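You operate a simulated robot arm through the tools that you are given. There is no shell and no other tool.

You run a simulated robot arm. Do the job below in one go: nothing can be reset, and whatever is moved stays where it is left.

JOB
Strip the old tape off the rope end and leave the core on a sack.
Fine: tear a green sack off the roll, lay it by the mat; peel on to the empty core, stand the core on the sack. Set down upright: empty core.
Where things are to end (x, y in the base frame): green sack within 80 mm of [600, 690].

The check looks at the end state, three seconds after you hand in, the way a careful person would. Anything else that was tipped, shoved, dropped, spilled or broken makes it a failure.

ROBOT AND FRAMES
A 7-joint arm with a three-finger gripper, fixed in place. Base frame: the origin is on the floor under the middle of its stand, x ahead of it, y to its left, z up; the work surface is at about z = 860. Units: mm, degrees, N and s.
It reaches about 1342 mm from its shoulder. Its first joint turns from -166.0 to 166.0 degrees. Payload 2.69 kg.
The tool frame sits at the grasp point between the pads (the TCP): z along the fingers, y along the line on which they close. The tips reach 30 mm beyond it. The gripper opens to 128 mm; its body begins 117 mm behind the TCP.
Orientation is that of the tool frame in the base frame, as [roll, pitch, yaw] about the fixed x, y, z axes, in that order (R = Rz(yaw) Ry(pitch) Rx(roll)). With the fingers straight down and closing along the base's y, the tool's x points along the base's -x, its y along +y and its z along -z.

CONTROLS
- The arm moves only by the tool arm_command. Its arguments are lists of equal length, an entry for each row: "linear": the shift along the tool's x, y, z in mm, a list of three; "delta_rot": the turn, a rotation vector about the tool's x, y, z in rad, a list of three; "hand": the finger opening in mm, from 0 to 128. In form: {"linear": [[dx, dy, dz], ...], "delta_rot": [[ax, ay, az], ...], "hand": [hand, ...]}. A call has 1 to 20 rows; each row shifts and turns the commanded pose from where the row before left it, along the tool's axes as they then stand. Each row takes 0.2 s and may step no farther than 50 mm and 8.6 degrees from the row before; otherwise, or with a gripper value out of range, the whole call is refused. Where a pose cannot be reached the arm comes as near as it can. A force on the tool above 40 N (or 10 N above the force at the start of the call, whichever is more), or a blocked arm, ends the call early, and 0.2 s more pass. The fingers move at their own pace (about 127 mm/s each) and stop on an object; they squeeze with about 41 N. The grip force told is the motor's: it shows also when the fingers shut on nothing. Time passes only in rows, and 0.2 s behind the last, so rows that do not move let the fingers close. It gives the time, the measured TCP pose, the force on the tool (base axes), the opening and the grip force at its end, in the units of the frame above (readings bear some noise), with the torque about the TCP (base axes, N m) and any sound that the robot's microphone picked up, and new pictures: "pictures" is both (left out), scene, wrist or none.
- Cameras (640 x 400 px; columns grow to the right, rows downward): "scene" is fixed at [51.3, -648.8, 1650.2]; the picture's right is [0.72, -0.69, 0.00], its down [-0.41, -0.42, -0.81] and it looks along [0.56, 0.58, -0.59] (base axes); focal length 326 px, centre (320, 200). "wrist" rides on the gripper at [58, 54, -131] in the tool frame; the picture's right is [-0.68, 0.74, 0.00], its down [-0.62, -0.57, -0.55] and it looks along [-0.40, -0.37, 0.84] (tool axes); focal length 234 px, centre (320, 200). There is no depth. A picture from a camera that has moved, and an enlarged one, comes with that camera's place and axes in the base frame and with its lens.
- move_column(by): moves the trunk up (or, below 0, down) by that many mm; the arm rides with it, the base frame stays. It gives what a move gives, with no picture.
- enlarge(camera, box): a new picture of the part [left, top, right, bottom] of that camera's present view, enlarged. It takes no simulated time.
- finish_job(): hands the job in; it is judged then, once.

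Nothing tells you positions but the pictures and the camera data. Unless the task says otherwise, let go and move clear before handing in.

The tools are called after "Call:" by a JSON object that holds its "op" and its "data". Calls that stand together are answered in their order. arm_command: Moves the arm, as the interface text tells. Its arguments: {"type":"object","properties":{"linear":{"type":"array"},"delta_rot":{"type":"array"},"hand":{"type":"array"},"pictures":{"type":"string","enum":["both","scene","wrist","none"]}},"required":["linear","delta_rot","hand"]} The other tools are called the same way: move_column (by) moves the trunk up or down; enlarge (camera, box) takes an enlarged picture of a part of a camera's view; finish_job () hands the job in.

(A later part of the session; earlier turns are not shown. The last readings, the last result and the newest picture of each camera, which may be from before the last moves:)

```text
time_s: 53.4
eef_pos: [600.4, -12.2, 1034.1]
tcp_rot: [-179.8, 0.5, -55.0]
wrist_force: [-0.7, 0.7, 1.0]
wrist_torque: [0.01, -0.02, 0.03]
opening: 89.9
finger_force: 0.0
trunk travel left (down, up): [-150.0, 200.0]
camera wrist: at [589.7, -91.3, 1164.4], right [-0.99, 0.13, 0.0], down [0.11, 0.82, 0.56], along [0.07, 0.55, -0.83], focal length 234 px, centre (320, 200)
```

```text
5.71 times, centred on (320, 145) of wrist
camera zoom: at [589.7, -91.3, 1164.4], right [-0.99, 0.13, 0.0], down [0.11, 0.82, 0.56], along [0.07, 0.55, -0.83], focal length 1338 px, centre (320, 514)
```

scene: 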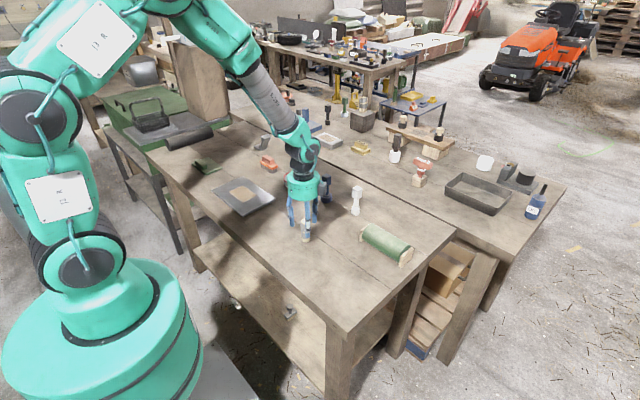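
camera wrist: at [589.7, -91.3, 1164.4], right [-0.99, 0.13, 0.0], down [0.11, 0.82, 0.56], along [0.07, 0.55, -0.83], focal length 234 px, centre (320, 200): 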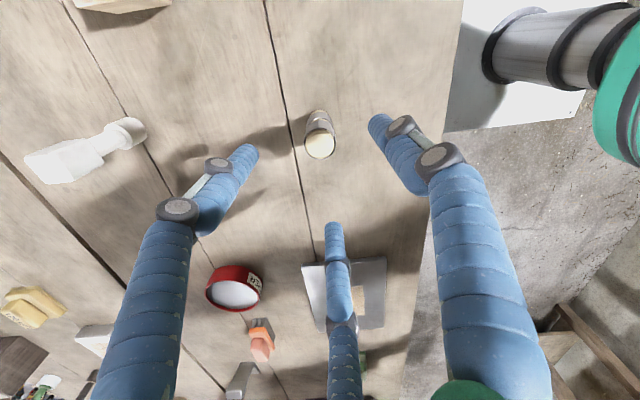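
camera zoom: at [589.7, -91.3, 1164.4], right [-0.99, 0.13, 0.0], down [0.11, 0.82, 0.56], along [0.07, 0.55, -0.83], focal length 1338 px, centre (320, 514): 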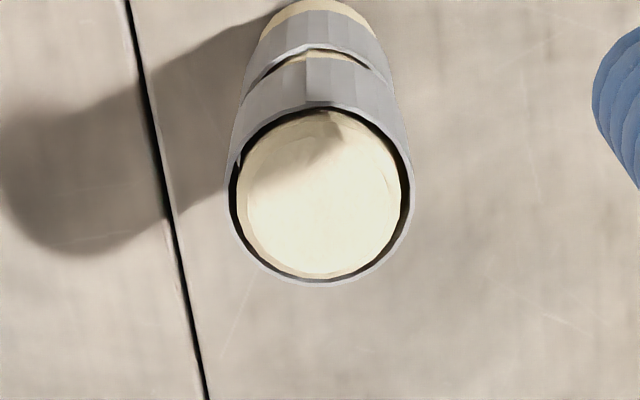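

There seems to be a seam on this side. I'll shift so the sleeve sits in the centre of the view from -y.

Call:
{"op": "arm_command", "data": {"linear": [[30.3, 21.2, 0], [30.3, 21.2, 0], [0, 0, 0]], "delta_rot": [[0, 0, 0], [0, 0, 0], [0, 0, 0]], "hand": [90, 90, 90], "pictures": "wrist"}}

Call:
{"op": "enlarge", "data": {"camera": "wrist", "box": [280, 165, 340, 235]}}

Call:
{"op": "enlarge", "data": {"camera": "wrist", "box": [290, 180, 330, 220]}}

```text
time_s: 54.2
eef_pos: [600.5, -87.1, 1034.0]
tcp_rot: [-179.7, 0.5, -55.0]
wrist_force: [-0.3, -0.9, 0.4]
wrist_torque: [0.1, 0.04, 0.01]
opening: 90.2
finger_force: 0.0
trunk travel left (down, up): [-150.0, 200.0]
camera wrist: at [589.4, -166.4, 1163.7], right [-0.99, 0.13, 0.0], down [0.11, 0.82, 0.56], along [0.07, 0.55, -0.83], focal length 234 px, centre (320, 200)
```

wrist: 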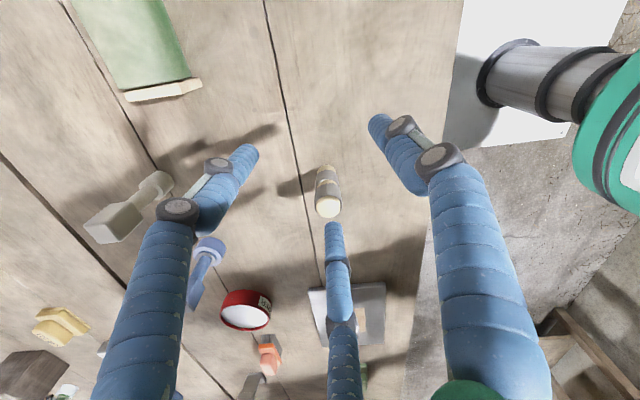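

```text
5.71 times, centred on (310, 200) of wrist
camera zoom: at [589.4, -166.4, 1163.7], right [-0.99, 0.13, 0.0], down [0.11, 0.82, 0.56], along [0.07, 0.55, -0.83], focal length 1338 px, centre (377, 200)
```

zoom: 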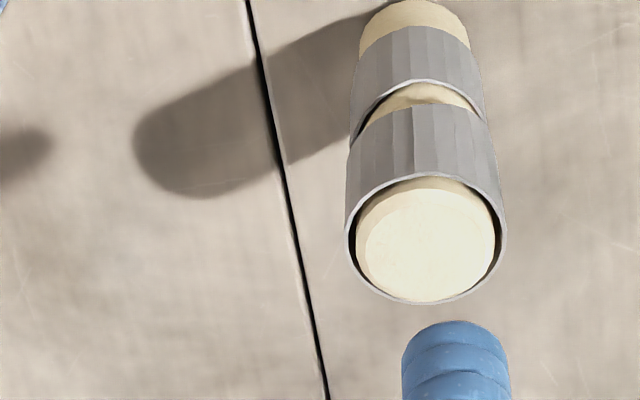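

```text
10.00 times, centred on (310, 200) of wrist
camera zoom: at [589.4, -166.4, 1163.7], right [-0.99, 0.13, 0.0], down [0.11, 0.82, 0.56], along [0.07, 0.55, -0.83], focal length 2342 px, centre (420, 200)
```

zoom: 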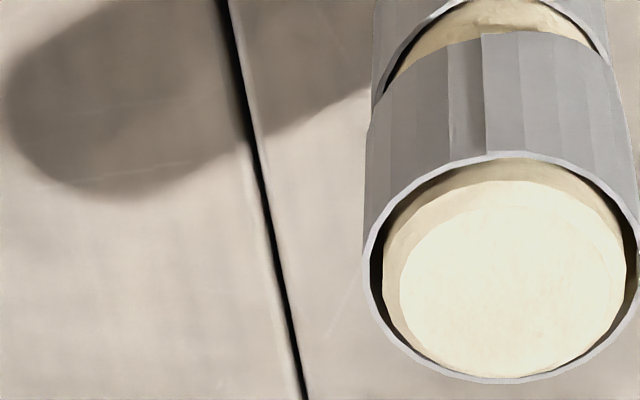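

From here I see the tape's edge as a step at the -y side: its outer layer runs clockwise from that edge, so it should unwind clockwise – opposite to what I tried. I'll go back over the cylinder, grip the upper band again and turn clockwise.

Call:
{"op": "arm_command", "data": {"linear": [[-31.8, -22, 0], [-31.8, -22, 0], [0, 0, 25], [0, 0, 25], [0, 0, 25], [0, 0, 15], [0, 0, 0]], "delta_rot": [[0, 0, 0], [0, 0, 0], [0, 0, 0], [0, 0, 0], [0, 0, 0], [0, 0, 0], [0, 0, 0]], "hand": [80, 80, 80, 80, 80, 80, 80], "pictures": "wrist"}}

Call:
{"op": "enlarge", "data": {"camera": "wrist", "box": [260, 110, 380, 230]}}

```text
time_s: 55.8
eef_pos: [599.5, -8.2, 943.1]
tcp_rot: [-179.7, 0.6, -55.0]
wrist_force: [0.2, 1.3, -0.3]
wrist_torque: [-0.02, 0.0, 0.0]
opening: 80.1
finger_force: 0.1
trunk travel left (down, up): [-150.0, 200.0]
camera wrist: at [589.1, -86.8, 1073.9], right [-0.99, 0.13, 0.0], down [0.11, 0.82, 0.56], along [0.07, 0.55, -0.83], focal length 234 px, centre (320, 200)
```

wrist: 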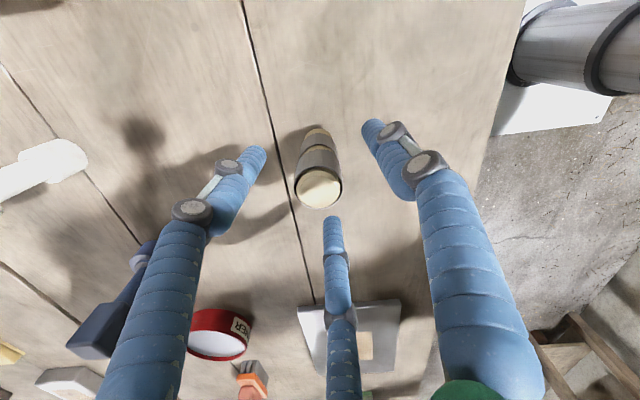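

```text
3.33 times, centred on (320, 170) of wrist
camera zoom: at [589.1, -86.8, 1073.9], right [-0.99, 0.13, 0.0], down [0.11, 0.82, 0.56], along [0.07, 0.55, -0.83], focal length 781 px, centre (320, 300)
```

zoom: 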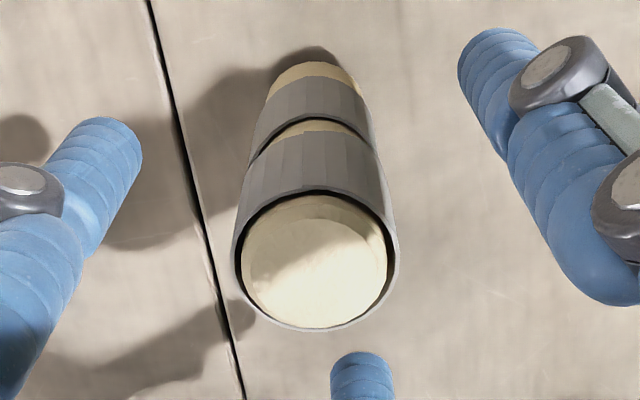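

The hand is about 2 mm off centre in y; I'll correct that, close, and then turn clockwise in small steps.

Call:
{"op": "arm_command", "data": {"linear": [[1.64, 1.15, 0], [0, 0, 0], [0, 0, 0], [0, 0, 0], [0, 0, 0]], "delta_rot": [[0, 0, 0], [0, 0, 0], [0, 0, 0], [0, 0, 0], [0, 0, 0]], "hand": [60, 45, 35, 25, 25], "pictures": "none"}}

Call:
{"op": "arm_command", "data": {"linear": [[0, 0, 0], [0, 0, 0]], "delta_rot": [[0, 0, 0.05], [0, 0, 0]], "hand": [25, 25], "pictures": "none"}}

Call:
{"op": "enlarge", "data": {"camera": "wrist", "box": [260, 110, 380, 230]}}

```text
time_s: 57.0
eef_pos: [600.1, -9.3, 942.7]
tcp_rot: [-179.7, 0.5, -54.9]
wrist_force: [4.0, -5.8, -1.9]
wrist_torque: [-0.2, -0.19, 0.11]
opening: 27.6
finger_force: 45.1
trunk travel left (down, up): [-150.0, 200.0]
```

```text
time_s: 57.6
eef_pos: [599.8, -9.5, 944.5]
tcp_rot: [-179.6, 0.5, -57.9]
wrist_force: [9.4, -15.3, -1.5]
wrist_torque: [-0.46, -0.33, 0.12]
opening: 27.5
finger_force: 44.8
trunk travel left (down, up): [-150.0, 200.0]
```

```text
3.33 times, centred on (320, 170) of wrist
camera zoom: at [585.7, -89.3, 1074.3], right [-0.98, 0.18, 0.0], down [0.15, 0.82, 0.56], along [0.1, 0.55, -0.83], focal length 781 px, centre (320, 300)
```

zoom: 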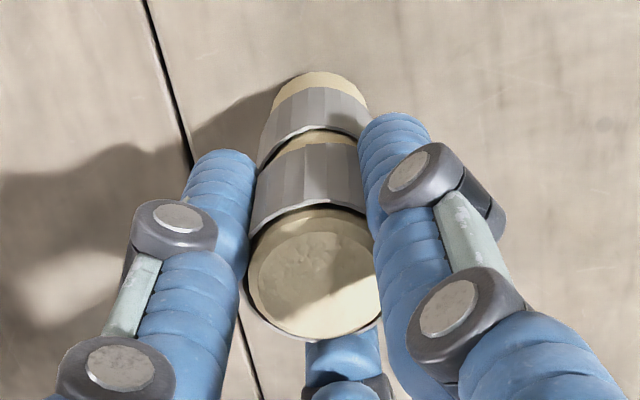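

No clear change yet. I'll ease the side load and turn clockwise about 24°, then compare the seam's position relative to the fingers.

Call:
{"op": "arm_command", "data": {"linear": [[1.4, 0, 0], [0, 0, 0], [0, 0, 0], [0, 0, 0], [0, 0, 0], [0, 0, 0], [0, 0, 0], [0, 0, 0]], "delta_rot": [[0, 0, 0], [0, 0, 0.07], [0, 0, 0.07], [0, 0, 0.07], [0, 0, 0.07], [0, 0, 0.07], [0, 0, 0.07], [0, 0, 0]], "hand": [25, 25, 25, 25, 25, 25, 25, 25], "pictures": "none"}}

Call:
{"op": "enlarge", "data": {"camera": "wrist", "box": [260, 110, 380, 230]}}

Call:
{"op": "enlarge", "data": {"camera": "scene", "box": [296, 215, 318, 244]}}

```text
time_s: 59.4
eef_pos: [598.9, -9.8, 944.3]
tcp_rot: [-179.9, 0.6, -81.9]
wrist_force: [4.7, 5.1, 4.2]
wrist_torque: [0.17, -0.09, -0.03]
opening: 26.7
finger_force: 45.1
trunk travel left (down, up): [-150.0, 200.0]
```

```text
3.33 times, centred on (320, 170) of wrist
camera zoom: at [555.1, -76.7, 1074.3], right [-0.82, 0.57, 0.01], down [0.48, 0.68, 0.56], along [0.31, 0.46, -0.83], focal length 781 px, centre (320, 300)
```

zoom: 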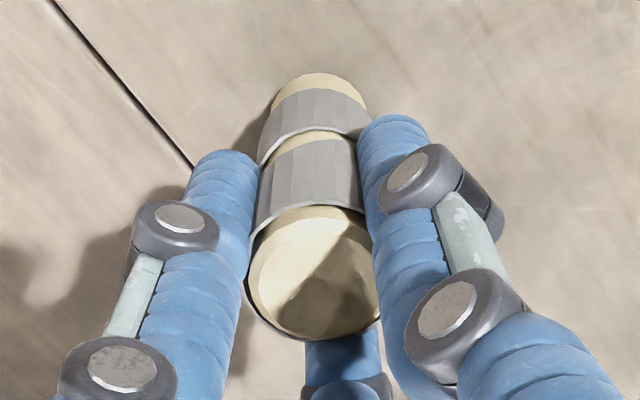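

```text
13.79 times, centred on (307, 230) of scene
camera zoom: at [51.3, -648.8, 1650.2], right [0.72, -0.69, 0.0], down [-0.41, -0.42, -0.81], along [0.56, 0.58, -0.59], focal length 4502 px, centre (499, -207)
```

zoom: 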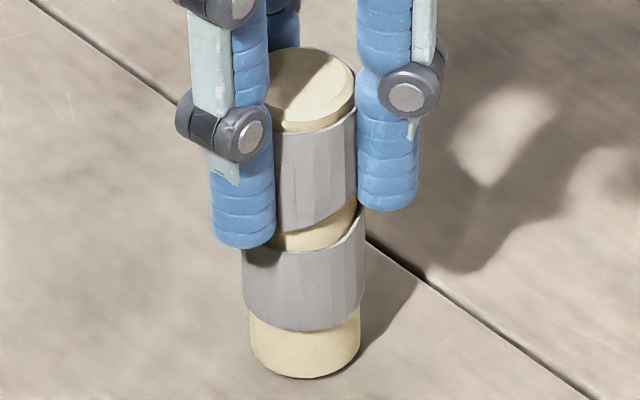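

Neither direction turns the tape. Next I'll test a stronger straight pull, close to the 40 N limit, from the present grip.

Call:
{"op": "arm_command", "data": {"linear": [[0, 0, -1.5], [0, 0, -1], [0, 0, 0]], "delta_rot": [[0, 0, 0], [0, 0, 0], [0, 0, 0]], "hand": [25, 25, 25], "pictures": "none"}}

Call:
{"op": "arm_command", "data": {"linear": [[0, 0, -1], [0, 0, 0]], "delta_rot": [[0, 0, 0], [0, 0, 0]], "hand": [25, 25], "pictures": "none"}}

```text
time_s: 60.2
eef_pos: [599.1, -11.0, 942.6]
tcp_rot: [179.8, 0.7, -81.9]
wrist_force: [13.0, 4.2, -35.2]
wrist_torque: [0.12, -0.51, 0.19]
opening: 26.6
finger_force: 45.0
trunk travel left (down, up): [-150.0, 200.0]
```

```text
time_s: 60.6
eef_pos: [599.7, -10.6, 944.0]
tcp_rot: [180.0, 0.7, -81.9]
wrist_force: [15.9, 0.4, -23.8]
wrist_torque: [0.06, -0.72, 0.17]
opening: 26.8
finger_force: 44.7
trunk travel left (down, up): [-150.0, 200.0]
stopped in row 1: the force on the tool passed its limit at 49 N (the readings are from after the stop); the commanded pose is now the measured one
```

Even 49 N straight up doesn't strip it, and the firm vertical hold shows the earlier turning was not simple slipping – something turns easily under the fingers. I'll turn clockwise much further and watch for progress.

Call:
{"op": "arm_command", "data": {"linear": [[0, 0, 1.0], [0, 0, 0], [0, 0, 0], [0, 0, 0], [0, 0, 0], [0, 0, 0], [0, 0, 0], [0, 0, 0], [0, 0, 0], [0, 0, 0], [0, 0, 0]], "delta_rot": [[0, 0, 0], [0, 0, 0.08], [0, 0, 0.08], [0, 0, 0.08], [0, 0, 0.08], [0, 0, 0.08], [0, 0, 0.08], [0, 0, 0.08], [0, 0, 0.08], [0, 0, 0.08], [0, 0, 0]], "hand": [25, 25, 25, 25, 25, 25, 25, 25, 25, 25, 25], "pictures": "wrist"}}

Call:
{"op": "enlarge", "data": {"camera": "scene", "box": [296, 215, 318, 244]}}

Call:
{"op": "enlarge", "data": {"camera": "wrist", "box": [260, 110, 380, 230]}}

```text
time_s: 63.0
eef_pos: [598.9, -9.9, 944.7]
tcp_rot: [179.5, 0.5, -123.2]
wrist_force: [1.1, 15.1, -0.5]
wrist_torque: [0.44, -0.01, 0.19]
opening: 30.4
finger_force: 3.9
trunk travel left (down, up): [-150.0, 200.0]
camera wrist: at [522.2, -30.6, 1075.7], right [-0.25, 0.97, 0.01], down [0.81, 0.2, 0.55], along [0.53, 0.14, -0.84], focal length 234 px, centre (320, 200)
```

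wrist: 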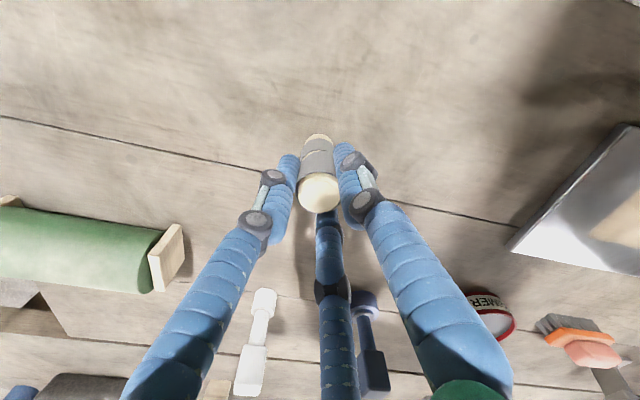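

```text
13.79 times, centred on (307, 230) of scene
camera zoom: at [51.3, -648.8, 1650.2], right [0.72, -0.69, 0.0], down [-0.41, -0.42, -0.81], along [0.56, 0.58, -0.59], focal length 4502 px, centre (499, -207)
```

zoom: 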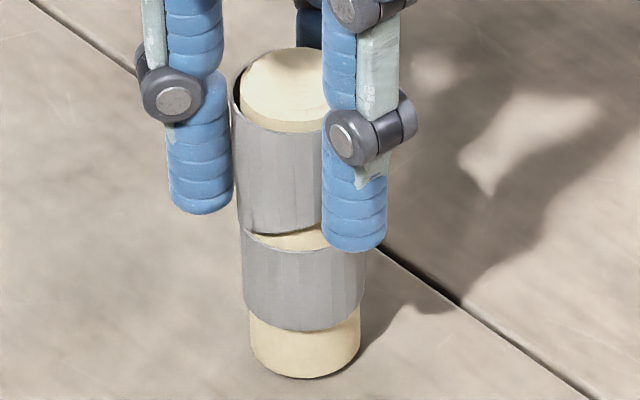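

```text
3.33 times, centred on (320, 170) of wrist
camera zoom: at [522.2, -30.6, 1075.7], right [-0.25, 0.97, 0.01], down [0.81, 0.2, 0.55], along [0.53, 0.14, -0.84], focal length 781 px, centre (320, 300)
```

zoom: 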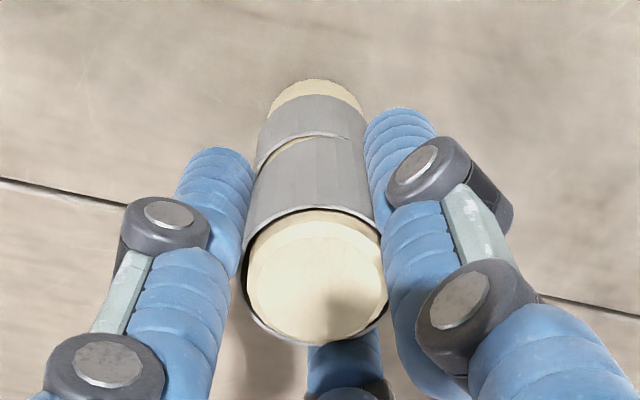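

The opening jumped to 30 mm and the grip force fell to 4 N – something changed. I'll wait a moment and look again.

Call:
{"op": "arm_command", "data": {"linear": [[0, 0, 0], [0, 0, 0]], "delta_rot": [[0, 0, 0], [0, 0, 0]], "hand": [25, 25], "pictures": "none"}}

Call:
{"op": "enlarge", "data": {"camera": "scene", "box": [290, 205, 322, 245]}}

```text
time_s: 63.6
eef_pos: [599.5, -11.0, 943.5]
tcp_rot: [179.5, 0.4, -123.1]
wrist_force: [4.3, 6.9, -1.6]
wrist_torque: [0.2, -0.13, 0.08]
opening: 30.1
finger_force: 3.6
trunk travel left (down, up): [-150.0, 200.0]
```

```text
10.00 times, centred on (306, 225) of scene
camera zoom: at [51.3, -648.8, 1650.2], right [0.72, -0.69, 0.0], down [-0.41, -0.42, -0.81], along [0.56, 0.58, -0.59], focal length 3264 px, centre (460, -50)
```

zoom: 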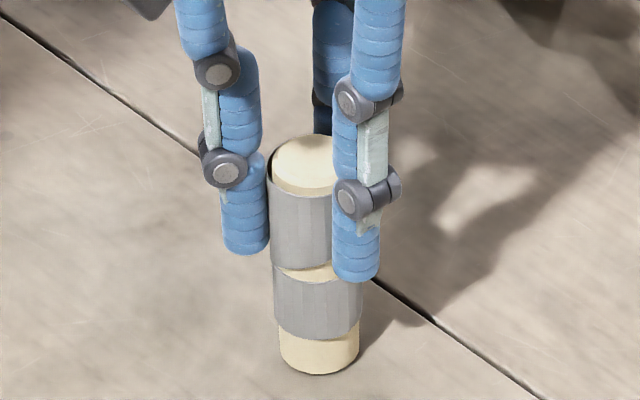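

The fingers now sit at 30 mm with little force. I'll continue clockwise a bit and see how things develop.

Call:
{"op": "arm_command", "data": {"linear": [[0, 0, 0], [0, 0, 0], [0, 0, 0], [0, 0, 0], [0, 0, 0], [0, 0, 0], [0, 0, 0]], "delta_rot": [[0, 0, 0.08], [0, 0, 0.08], [0, 0, 0.08], [0, 0, 0.08], [0, 0, 0.08], [0, 0, 0.08], [0, 0, 0]], "hand": [25, 25, 25, 25, 25, 25, 25], "pictures": "none"}}

Call:
{"op": "enlarge", "data": {"camera": "scene", "box": [290, 205, 322, 245]}}

Call:
{"op": "enlarge", "data": {"camera": "wrist", "box": [260, 110, 380, 230]}}

```text
time_s: 65.2
eef_pos: [599.2, -11.8, 944.4]
tcp_rot: [179.4, 0.2, -150.6]
wrist_force: [6.5, 7.0, 0.9]
wrist_torque: [0.23, -0.23, 0.13]
opening: 29.8
finger_force: 3.6
trunk travel left (down, up): [-150.0, 200.0]
```

```text
10.00 times, centred on (306, 225) of scene
camera zoom: at [51.3, -648.8, 1650.2], right [0.72, -0.69, 0.0], down [-0.41, -0.42, -0.81], along [0.56, 0.58, -0.59], focal length 3264 px, centre (460, -50)
```

zoom: 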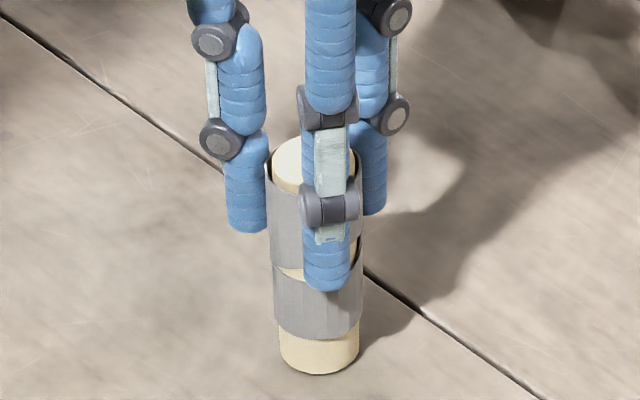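

```text
3.33 times, centred on (320, 170) of wrist
camera zoom: at [522.3, 6.8, 1076.2], right [0.23, 0.97, 0.01], down [0.82, -0.2, 0.54], along [0.53, -0.12, -0.84], focal length 781 px, centre (320, 300)
```

zoom: 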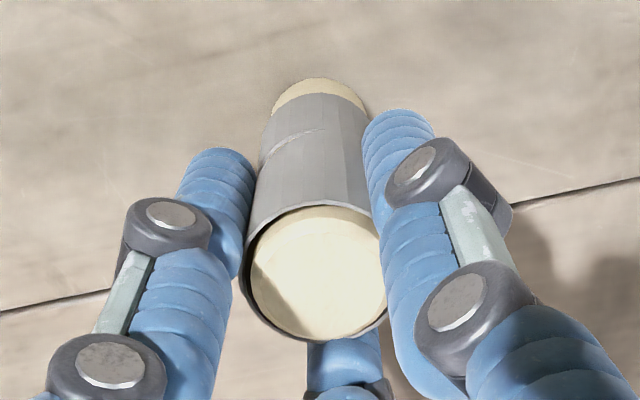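

I'll command a tighter grip to see whether the fingers still squeeze.

Call:
{"op": "arm_command", "data": {"linear": [[0, 0, 0], [0, 0, 0], [0, 0, 0]], "delta_rot": [[0, 0, 0], [0, 0, 0], [0, 0, 0]], "hand": [10, 0, 0], "pictures": "wrist"}}

Call:
{"op": "enlarge", "data": {"camera": "wrist", "box": [260, 110, 380, 230]}}

```text
time_s: 66.0
eef_pos: [600.1, -9.8, 944.7]
tcp_rot: [179.4, 0.3, -150.7]
wrist_force: [18.3, 5.5, -2.5]
wrist_torque: [0.19, -0.47, -0.05]
opening: 27.4
finger_force: 44.9
trunk travel left (down, up): [-150.0, 200.0]
camera wrist: at [523.1, 6.7, 1076.1], right [0.23, 0.97, 0.01], down [0.82, -0.2, 0.54], along [0.53, -0.12, -0.84], focal length 234 px, centre (320, 200)
```

wrist: 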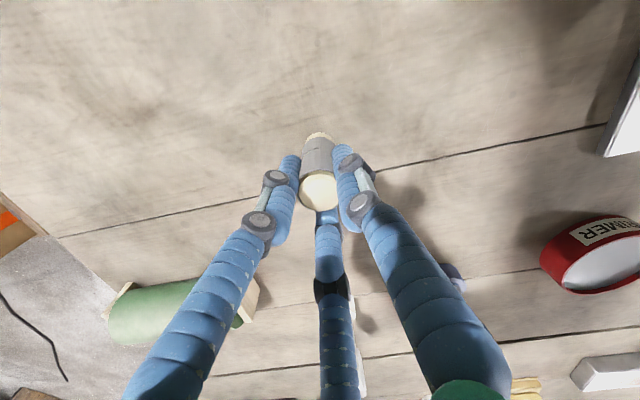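

```text
3.33 times, centred on (320, 170) of wrist
camera zoom: at [523.1, 6.7, 1076.1], right [0.23, 0.97, 0.01], down [0.82, -0.2, 0.54], along [0.53, -0.12, -0.84], focal length 781 px, centre (320, 300)
```

zoom: 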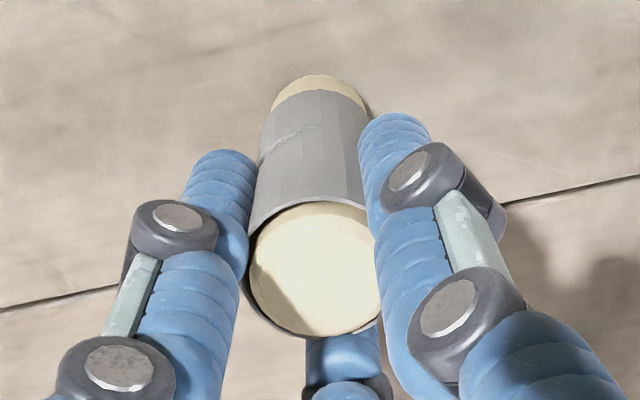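

Grip force is back (45 N) but the sleeve itself hasn't turned. I'll let go, rise, and compare the sleeve with the very first pictures using the same views.

Call:
{"op": "arm_command", "data": {"linear": [[0, 0, 0], [0, 0, 0], [0, 0, 0], [0, 0, -20], [0, 0, -30], [0, 0, -40], [0, 0, -20], [0, 0, 0]], "delta_rot": [[0, 0, 0], [0, 0, 0], [0, 0, 0], [0, 0, 0], [0, 0, 0], [0, 0, 0], [0, 0, 0], [0, 0, 0]], "hand": [50, 80, 90, 90, 90, 90, 90, 90], "pictures": "wrist"}}

Call:
{"op": "enlarge", "data": {"camera": "scene", "box": [285, 200, 335, 250]}}

Call:
{"op": "enlarge", "data": {"camera": "scene", "box": [299, 224, 315, 236]}}

Call:
{"op": "enlarge", "data": {"camera": "wrist", "box": [290, 100, 350, 170]}}

```text
time_s: 67.8
eef_pos: [597.4, -11.6, 1054.5]
tcp_rot: [179.3, 0.1, -150.5]
wrist_force: [-1.1, -0.2, 0.3]
wrist_torque: [0.01, -0.02, -0.03]
opening: 90.0
finger_force: 0.0
trunk travel left (down, up): [-150.0, 200.0]
camera wrist: at [521.6, 5.6, 1185.8], right [0.23, 0.97, 0.01], down [0.82, -0.2, 0.54], along [0.53, -0.12, -0.84], focal length 234 px, centre (320, 200)
```

wrist: 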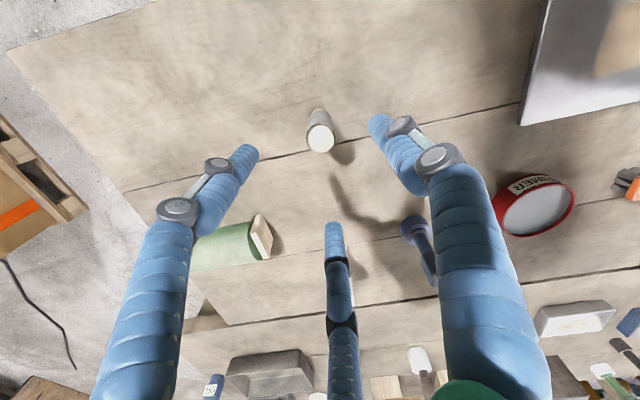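

```text
8.00 times, centred on (310, 225) of scene
camera zoom: at [51.3, -648.8, 1650.2], right [0.72, -0.69, 0.0], down [-0.41, -0.42, -0.81], along [0.56, 0.58, -0.59], focal length 2611 px, centre (400, 0)
```

zoom: 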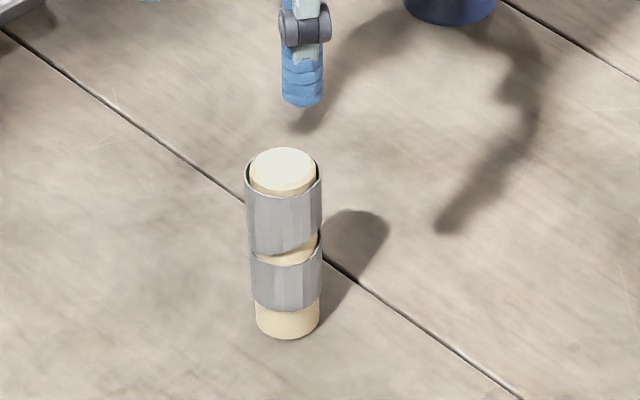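

```text
16.00 times, centred on (307, 230) of scene
camera zoom: at [51.3, -648.8, 1650.2], right [0.72, -0.69, 0.0], down [-0.41, -0.42, -0.81], along [0.56, 0.58, -0.59], focal length 5222 px, centre (528, -280)
```

zoom: 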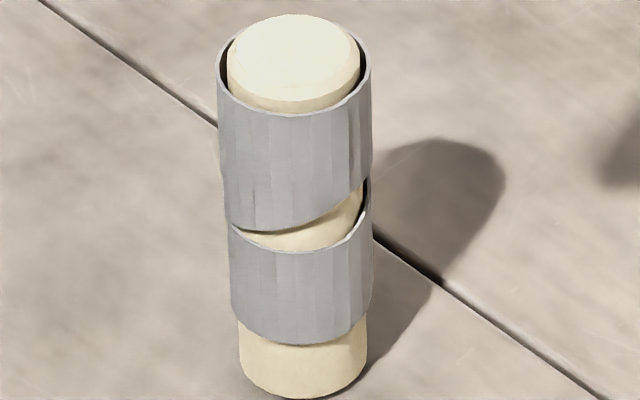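

```text
5.71 times, centred on (320, 135) of wrist
camera zoom: at [521.6, 5.6, 1185.8], right [0.23, 0.97, 0.01], down [0.82, -0.2, 0.54], along [0.53, -0.12, -0.84], focal length 1338 px, centre (320, 571)
```

zoom: 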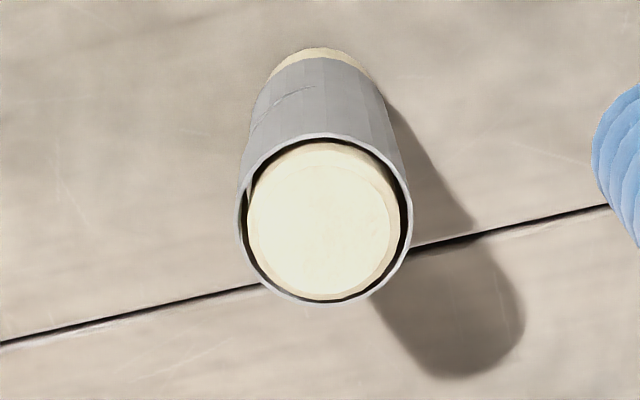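

The cylinder looks exactly as at the start and is fixed in place, so it may be the anchored rope end itself, with the "empty core" being a separate piece to wind the tape on to. I'll look closely at the nearby free-standing objects.

Call:
{"op": "enlarge", "data": {"camera": "scene", "box": [340, 175, 375, 220]}}

Call:
{"op": "enlarge", "data": {"camera": "scene", "box": [310, 165, 345, 210]}}

Call:
{"op": "enlarge", "data": {"camera": "scene", "box": [385, 120, 445, 195]}}

Call:
{"op": "enlarge", "data": {"camera": "scene", "box": [465, 145, 555, 225]}}

Call:
{"op": "enlarge", "data": {"camera": "scene", "box": [250, 85, 310, 150]}}

Call:
{"op": "enlarge", "data": {"camera": "scene", "box": [315, 85, 385, 155]}}

```text
8.89 times, centred on (358, 198) of scene
camera zoom: at [51.3, -648.8, 1650.2], right [0.72, -0.69, 0.0], down [-0.41, -0.42, -0.81], along [0.56, 0.58, -0.59], focal length 2901 px, centre (-13, 222)
```

zoom: 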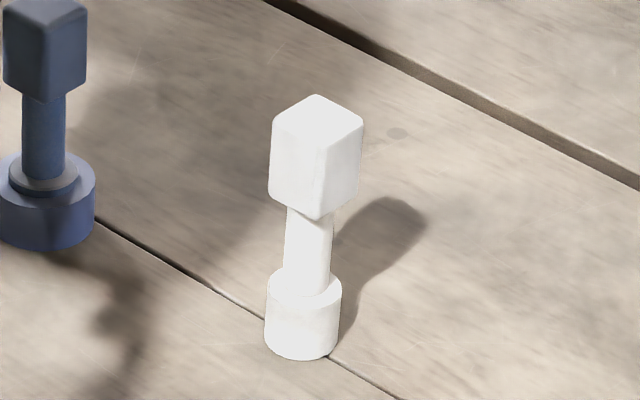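

```text
8.89 times, centred on (328, 188) of scene
camera zoom: at [51.3, -648.8, 1650.2], right [0.72, -0.69, 0.0], down [-0.41, -0.42, -0.81], along [0.56, 0.58, -0.59], focal length 2901 px, centre (253, 311)
```

zoom: 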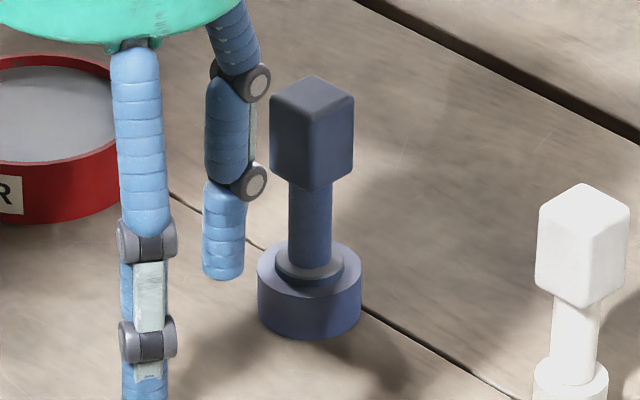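

```text
5.33 times, centred on (415, 158) of scene
camera zoom: at [51.3, -648.8, 1650.2], right [0.72, -0.69, 0.0], down [-0.41, -0.42, -0.81], along [0.56, 0.58, -0.59], focal length 1741 px, centre (-187, 427)
```

zoom: 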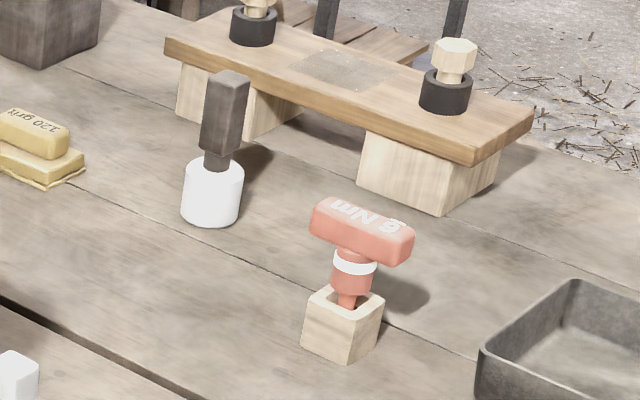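

```text
5.00 times, centred on (510, 185) of scene
camera zoom: at [51.3, -648.8, 1650.2], right [0.72, -0.69, 0.0], down [-0.41, -0.42, -0.81], along [0.56, 0.58, -0.59], focal length 1632 px, centre (-630, 275)
```

zoom: 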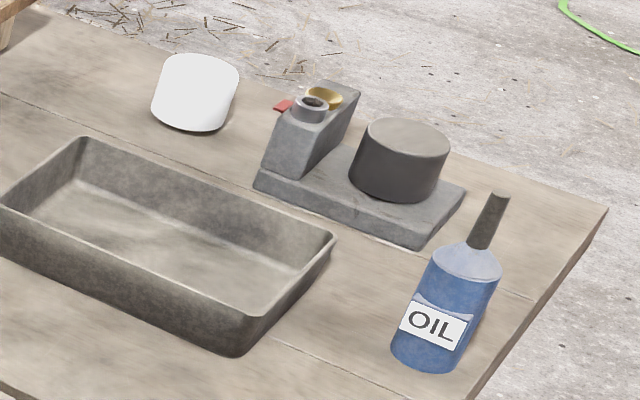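

```text
6.15 times, centred on (280, 118) of scene
camera zoom: at [51.3, -648.8, 1650.2], right [0.72, -0.69, 0.0], down [-0.41, -0.42, -0.81], along [0.56, 0.58, -0.59], focal length 2008 px, centre (566, 708)
```

zoom: 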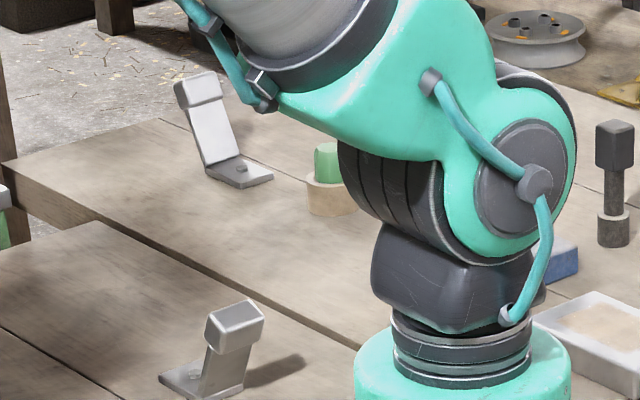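

```text
5.71 times, centred on (350, 120) of scene
camera zoom: at [51.3, -648.8, 1650.2], right [0.72, -0.69, 0.0], down [-0.41, -0.42, -0.81], along [0.56, 0.58, -0.59], focal length 1865 px, centre (149, 657)
```

zoom: 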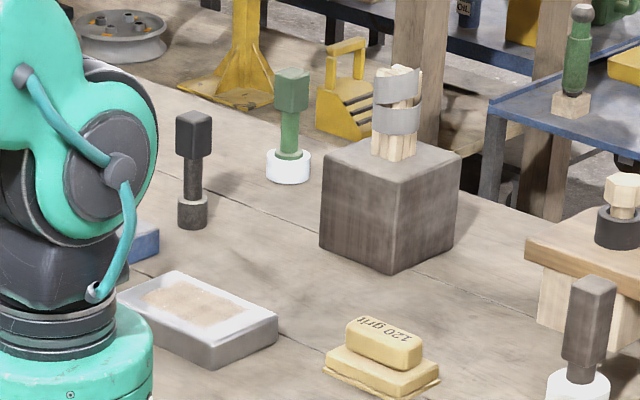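

The tape edge geometry (outer layer runs clockwise from its end) still points to unwinding clockwise, and during my clockwise turn the grip had gone slack partway. I'll regrip fully (hand 0) and turn clockwise again, monitoring closely.

Call:
{"op": "arm_command", "data": {"linear": [[0, 0, 30], [0, 0, 30], [0, 0, 30], [0, 0, 21], [0, 0, 0]], "delta_rot": [[0, 0, 0], [0, 0, 0], [0, 0, 0], [0, 0, 0], [0, 0, 0]], "hand": [80, 80, 80, 80, 80], "pictures": "none"}}

Call:
{"op": "arm_command", "data": {"linear": [[0, 0, 0], [0, 0, 0], [0, 0, 0], [0, 0, 0]], "delta_rot": [[0, 0, 0], [0, 0, 0], [0, 0, 0], [0, 0, 0]], "hand": [40, 0, 0, 0], "pictures": "none"}}

```text
time_s: 69.0
eef_pos: [599.4, -9.7, 943.1]
tcp_rot: [179.4, 0.1, -150.7]
wrist_force: [0.2, 0.4, 0.3]
wrist_torque: [0.02, -0.01, -0.02]
opening: 80.2
finger_force: 0.0
trunk travel left (down, up): [-150.0, 200.0]
```

```text
time_s: 70.0
eef_pos: [600.4, -10.5, 944.2]
tcp_rot: [179.4, 0.2, -150.7]
wrist_force: [9.6, 1.3, -7.0]
wrist_torque: [-0.02, -0.35, -0.15]
opening: 27.4
finger_force: 45.2
trunk travel left (down, up): [-150.0, 200.0]
```

Gripped at 45 N. Now a short clockwise turn to read the torque.

Call:
{"op": "arm_command", "data": {"linear": [[0, 0, 0]], "delta_rot": [[0, 0, 0.1]], "hand": [0], "pictures": "none"}}

Call:
{"op": "arm_command", "data": {"linear": [[0, 0, 0]], "delta_rot": [[0, 0, 0.1]], "hand": [0], "pictures": "none"}}

Call:
{"op": "arm_command", "data": {"linear": [[0, 0, 0]], "delta_rot": [[0, 0, 0.1]], "hand": [0], "pictures": "none"}}

```text
time_s: 70.4
eef_pos: [600.1, -10.1, 942.4]
tcp_rot: [179.5, 0.1, -156.3]
wrist_force: [12.2, 4.8, -6.6]
wrist_torque: [0.14, -0.37, 0.65]
opening: 27.2
finger_force: 45.1
trunk travel left (down, up): [-150.0, 200.0]
```

```text
time_s: 70.8
eef_pos: [600.0, -10.7, 943.8]
tcp_rot: [179.5, 0.2, -162.0]
wrist_force: [15.0, 5.2, -4.1]
wrist_torque: [0.15, -0.47, 0.79]
opening: 26.9
finger_force: 45.0
trunk travel left (down, up): [-150.0, 200.0]
```

```text
time_s: 71.2
eef_pos: [600.1, -10.4, 944.5]
tcp_rot: [179.4, 0.0, -167.8]
wrist_force: [17.7, 5.5, 0.0]
wrist_torque: [0.12, -0.55, 0.79]
opening: 26.5
finger_force: 44.3
trunk travel left (down, up): [-150.0, 200.0]
```

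The turn is plain finger slip against a fixed tape (≈0.8 N m). Before trying anything else, I'll look at the similar taped bundle on the far block for a hint at how this kind of wrap is built.

Call:
{"op": "enlarge", "data": {"camera": "scene", "box": [350, 92, 378, 118]}}

Call:
{"op": "enlarge", "data": {"camera": "scene", "box": [344, 215, 420, 275]}}

Call:
{"op": "enlarge", "data": {"camera": "scene", "box": [185, 150, 235, 185]}}

```text
15.38 times, centred on (364, 105) of scene
camera zoom: at [51.3, -648.8, 1650.2], right [0.72, -0.69, 0.0], down [-0.41, -0.42, -0.81], along [0.56, 0.58, -0.59], focal length 5021 px, centre (-357, 1662)
```

zoom: 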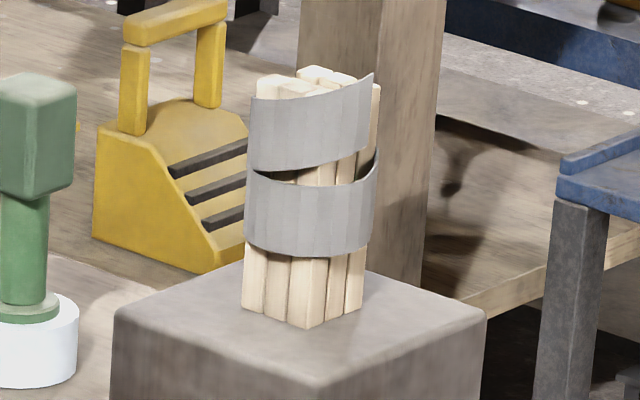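

```text
6.67 times, centred on (382, 245) of scene
camera zoom: at [51.3, -648.8, 1650.2], right [0.72, -0.69, 0.0], down [-0.41, -0.42, -0.81], along [0.56, 0.58, -0.59], focal length 2176 px, centre (-93, -100)
```

zoom: 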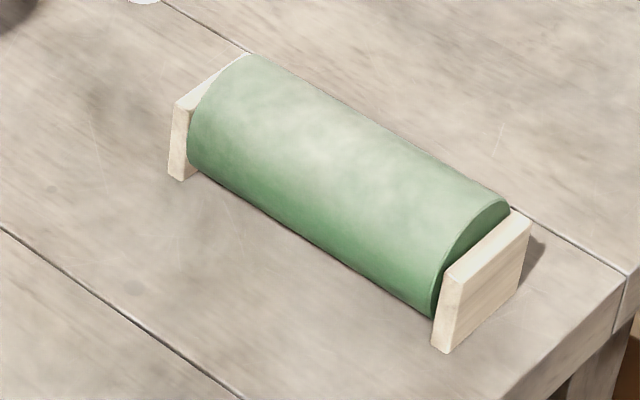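

```text
11.43 times, centred on (210, 168) of scene
camera zoom: at [51.3, -648.8, 1650.2], right [0.72, -0.69, 0.0], down [-0.41, -0.42, -0.81], along [0.56, 0.58, -0.59], focal length 3730 px, centre (1577, 571)
```

zoom: 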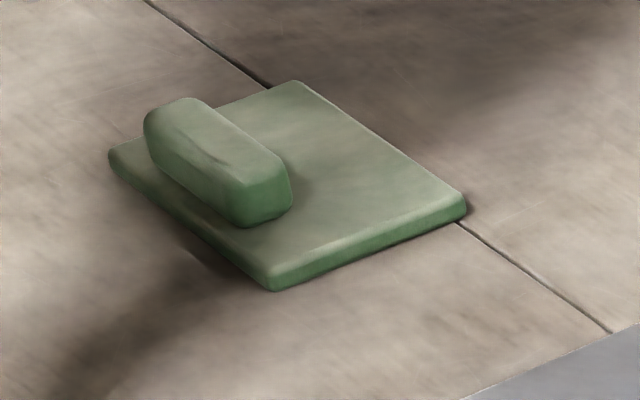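

The far bundle confirms the tape is a helical strip. Perhaps the adhesive yields only under a sustained pull, so I'll remove the side load and hold a steady ~30 N upward pull for a few seconds.

Call:
{"op": "arm_command", "data": {"linear": [[-1.2, 0, 0], [0, 0, -1], [0, 0, -1], [0, 0, 0], [0, 0, 0], [0, 0, 0], [0, 0, 0], [0, 0, 0], [0, 0, 0], [0, 0, 0], [0, 0, 0], [0, 0, 0], [0, 0, 0], [0, 0, 0]], "delta_rot": [[0, 0, 0], [0, 0, 0], [0, 0, 0], [0, 0, 0], [0, 0, 0], [0, 0, 0], [0, 0, 0], [0, 0, 0], [0, 0, 0], [0, 0, 0], [0, 0, 0], [0, 0, 0], [0, 0, 0], [0, 0, 0]], "hand": [0, 0, 0, 0, 0, 0, 0, 0, 0, 0, 0, 0, 0, 0], "pictures": "none"}}

Call:
{"op": "enlarge", "data": {"camera": "scene", "box": [299, 224, 315, 236]}}

```text
time_s: 74.2
eef_pos: [600.1, -9.9, 944.1]
tcp_rot: [179.3, -0.2, -167.8]
wrist_force: [6.9, -1.2, -37.6]
wrist_torque: [-0.12, -0.18, 0.07]
opening: 26.3
finger_force: 45.1
trunk travel left (down, up): [-150.0, 200.0]
```

```text
16.00 times, centred on (307, 230) of scene
camera zoom: at [51.3, -648.8, 1650.2], right [0.72, -0.69, 0.0], down [-0.41, -0.42, -0.81], along [0.56, 0.58, -0.59], focal length 5222 px, centre (528, -280)
```

zoom: 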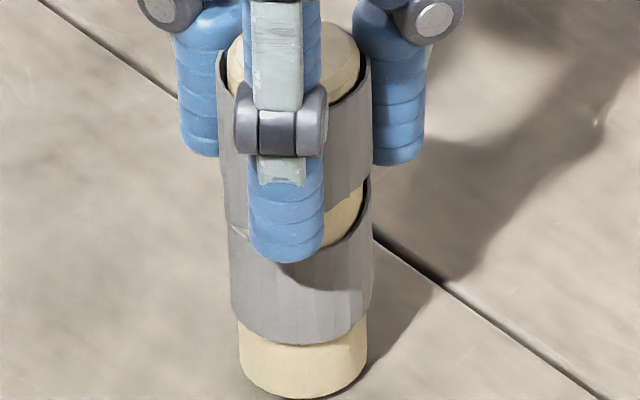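

A steady 37 N for over two seconds does nothing either. I'll release and inspect the tape's edge on the -y side from much lower and closer, so I can see how its end lies.

Call:
{"op": "arm_command", "data": {"linear": [[0, 0, 2], [0, 0, 0], [0, 0, 0], [0, 0, -30], [0, 0, -40], [0, 0, 0]], "delta_rot": [[0, 0, 0], [0, 0, 0], [0, 0, 0], [0, 0, 0], [0, 0, 0], [0, 0, 0]], "hand": [20, 60, 80, 80, 80, 80], "pictures": "none"}}

Call:
{"op": "arm_command", "data": {"linear": [[0, 0, 0], [0, 0, 0], [0, 0, 0], [0, 0, 0], [0, 0, 0], [0, 0, 0], [0, 0, 0], [0, 0, 0], [0, 0, 0], [0, 0, 0], [0, 0, 0], [0, 0, 0], [0, 0, 0], [0, 0, 0], [0, 0, 0]], "delta_rot": [[0, 0, -0.149], [0, 0, -0.149], [0, 0, -0.149], [0, 0, -0.149], [0, 0, -0.149], [0, 0, -0.149], [0, 0, -0.149], [0, 0, -0.149], [0, 0, -0.149], [0, 0, -0.149], [0, 0, -0.149], [0, 0, -0.149], [0, 0, -0.149], [0, 0, -0.149], [0, 0, 0]], "hand": [60, 60, 60, 60, 60, 60, 60, 60, 60, 60, 60, 60, 60, 60, 60], "pictures": "none"}}

```text
time_s: 75.6
eef_pos: [599.3, -11.0, 1014.3]
tcp_rot: [179.3, 0.0, -167.8]
wrist_force: [0.1, 0.3, 1.1]
wrist_torque: [-0.01, -0.02, -0.02]
opening: 79.8
finger_force: 0.1
trunk travel left (down, up): [-150.0, 200.0]
```

```text
time_s: 78.8
eef_pos: [599.7, -11.3, 1014.4]
tcp_rot: [-179.8, 0.6, -48.1]
wrist_force: [-0.1, -0.7, 1.3]
wrist_torque: [0.01, -0.05, 0.04]
opening: 60.2
finger_force: 0.1
trunk travel left (down, up): [-150.0, 200.0]
```

Now I'll move 85 mm to -y and lower beside it for a low-angle view.

Call:
{"op": "arm_command", "data": {"linear": [[33.5, 30, 0], [33.5, 30, 0], [0, 0, 35], [0, 0, 35], [0, 0, 30], [0, 0, 0]], "delta_rot": [[0, 0, 0], [0, 0, 0], [0, 0, 0], [0, 0, 0], [0, 0, 0], [0, 0, 0]], "hand": [60, 60, 60, 60, 60, 60], "pictures": "wrist"}}

Call:
{"op": "enlarge", "data": {"camera": "wrist", "box": [280, 60, 360, 140]}}

Call:
{"op": "enlarge", "data": {"camera": "wrist", "box": [300, 80, 340, 120]}}

```text
time_s: 80.2
eef_pos: [600.2, -99.7, 912.4]
tcp_rot: [-179.8, 0.6, -48.1]
wrist_force: [-0.4, -0.7, -0.3]
wrist_torque: [-0.02, 0.01, 0.0]
opening: 59.9
finger_force: 0.0
trunk travel left (down, up): [-150.0, 200.0]
camera wrist: at [599.6, -180.3, 1043.0], right [-1.0, 0.01, 0.0], down [0.01, 0.83, 0.56], along [0.0, 0.56, -0.83], focal length 234 px, centre (320, 200)
```

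wrist: 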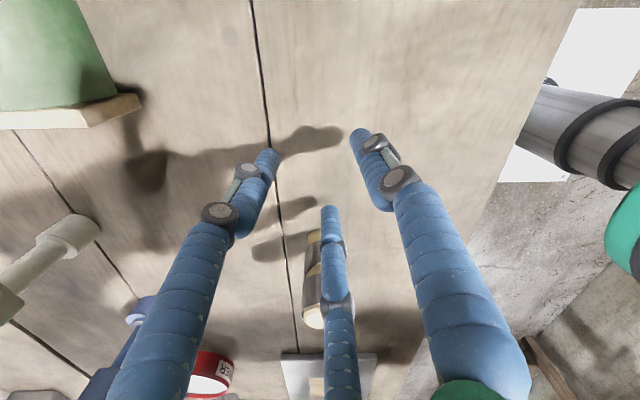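

```text
5.00 times, centred on (320, 100) of wrist
camera zoom: at [599.6, -180.3, 1043.0], right [-1.0, 0.01, 0.0], down [0.01, 0.83, 0.56], along [0.0, 0.56, -0.83], focal length 1171 px, centre (320, 700)
```

zoom: 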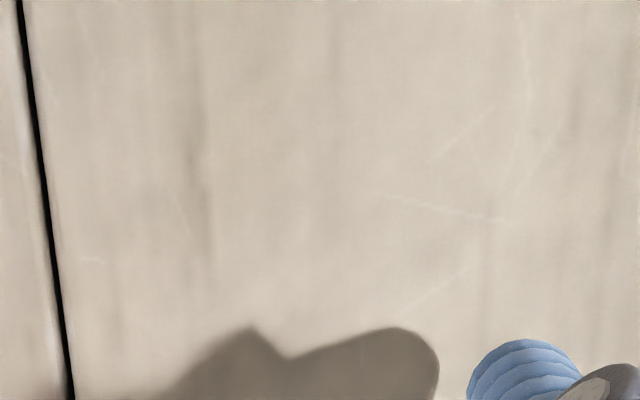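

```text
10.00 times, centred on (320, 100) of wrist
camera zoom: at [599.6, -180.3, 1043.0], right [-1.0, 0.01, 0.0], down [0.01, 0.83, 0.56], along [0.0, 0.56, -0.83], focal length 2342 px, centre (320, 1200)
```

zoom: 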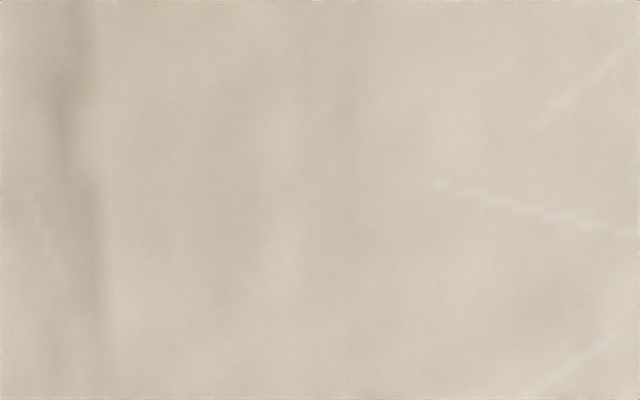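

The finger hides it. I'll shift 40 mm to -x so it appears between two fingers.

Call:
{"op": "arm_command", "data": {"linear": [[-26.7, 29.8, 0], [0, 0, 0]], "delta_rot": [[0, 0, 0], [0, 0, 0]], "hand": [60, 60], "pictures": "wrist"}}

Call:
{"op": "enlarge", "data": {"camera": "wrist", "box": [220, 210, 320, 330]}}

Call:
{"op": "enlarge", "data": {"camera": "wrist", "box": [245, 245, 295, 295]}}

```text
time_s: 80.8
eef_pos: [559.9, -100.7, 913.0]
tcp_rot: [-179.6, 0.7, -48.2]
wrist_force: [-0.1, 0.1, -0.1]
wrist_torque: [0.01, -0.04, -0.02]
opening: 60.1
finger_force: 0.0
trunk travel left (down, up): [-150.0, 200.0]
camera wrist: at [559.2, -180.8, 1043.6], right [-1.0, 0.01, 0.0], down [0.01, 0.83, 0.56], along [0.01, 0.56, -0.83], focal length 234 px, centre (320, 200)
```

wrist: 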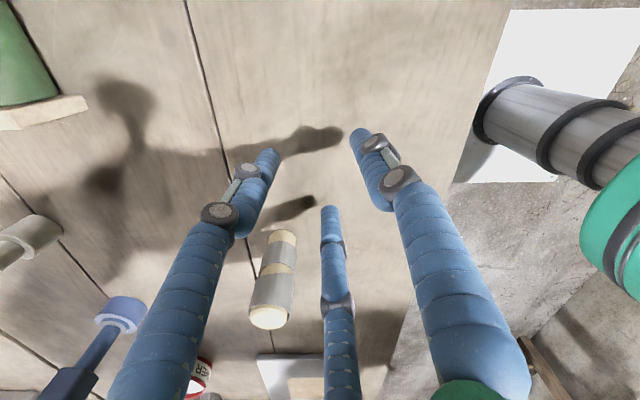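

```text
3.33 times, centred on (270, 270) of wrist
camera zoom: at [559.2, -180.8, 1043.6], right [-1.0, 0.01, 0.0], down [0.01, 0.83, 0.56], along [0.01, 0.56, -0.83], focal length 781 px, centre (487, -33)
```

zoom: 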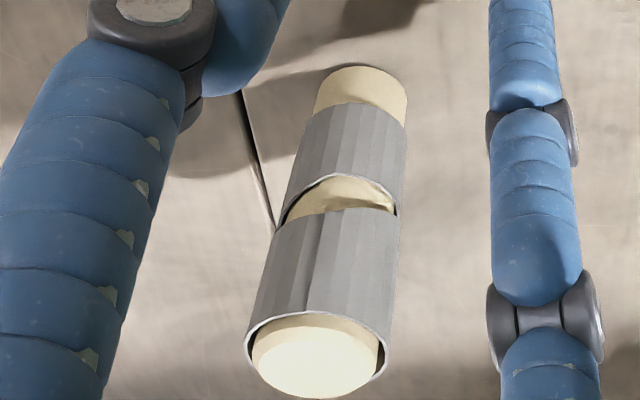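

```text
8.00 times, centred on (270, 270) of wrist
camera zoom: at [559.2, -180.8, 1043.6], right [-1.0, 0.01, 0.0], down [0.01, 0.83, 0.56], along [0.01, 0.56, -0.83], focal length 1873 px, centre (720, -360)
```

zoom: 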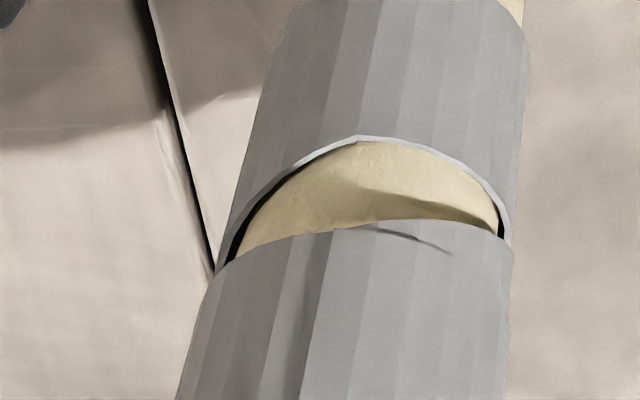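

Now I see the slit and a full-height edge of the outer layer clearly. So far I've only gripped with the fingertips; I'll grip with the pads at mid-sleeve instead (TCP at z ≈ 910) and try again.

Call:
{"op": "arm_command", "data": {"linear": [[0, 0, -35], [0, 0, -35], [0, 0, -30], [-13.4, -30, 0], [-13.4, -30, 0], [-13.4, -30, 0], [0, 0, 0]], "delta_rot": [[0, 0, 0], [0, 0, 0], [0, 0, 0], [0, 0, 0], [0, 0, 0], [0, 0, 0], [0, 0, 0]], "hand": [80, 80, 80, 80, 80, 80, 80], "pictures": "none"}}

Call:
{"op": "arm_command", "data": {"linear": [[0, 0, 30], [0, 0, 30], [0, 0, 30], [0, 0, 12], [0, 0, 0]], "delta_rot": [[0, 0, 0], [0, 0, 0], [0, 0, 0], [0, 0, 0], [0, 0, 0]], "hand": [80, 80, 80, 80, 80], "pictures": "wrist"}}

```text
time_s: 82.4
eef_pos: [600.3, -11.5, 1013.0]
tcp_rot: [-179.7, 0.7, -48.2]
wrist_force: [-0.2, 0.4, -0.5]
wrist_torque: [-0.03, 0.02, 0.0]
opening: 79.8
finger_force: 0.1
trunk travel left (down, up): [-150.0, 200.0]
```

```text
time_s: 83.6
eef_pos: [600.9, -9.2, 911.4]
tcp_rot: [-179.8, 0.6, -48.1]
wrist_force: [-0.3, 0.5, -0.1]
wrist_torque: [0.01, 0.03, -0.01]
opening: 80.1
finger_force: 0.1
trunk travel left (down, up): [-150.0, 200.0]
camera wrist: at [599.7, -90.2, 1041.8], right [-1.0, 0.01, 0.0], down [0.01, 0.83, 0.56], along [0.0, 0.56, -0.83], focal length 234 px, centre (320, 200)
```

wrist: 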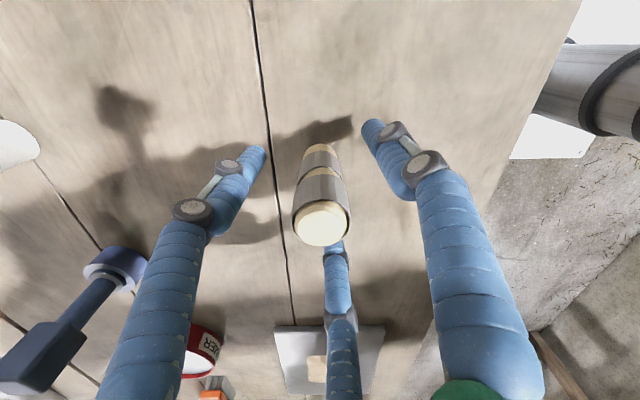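

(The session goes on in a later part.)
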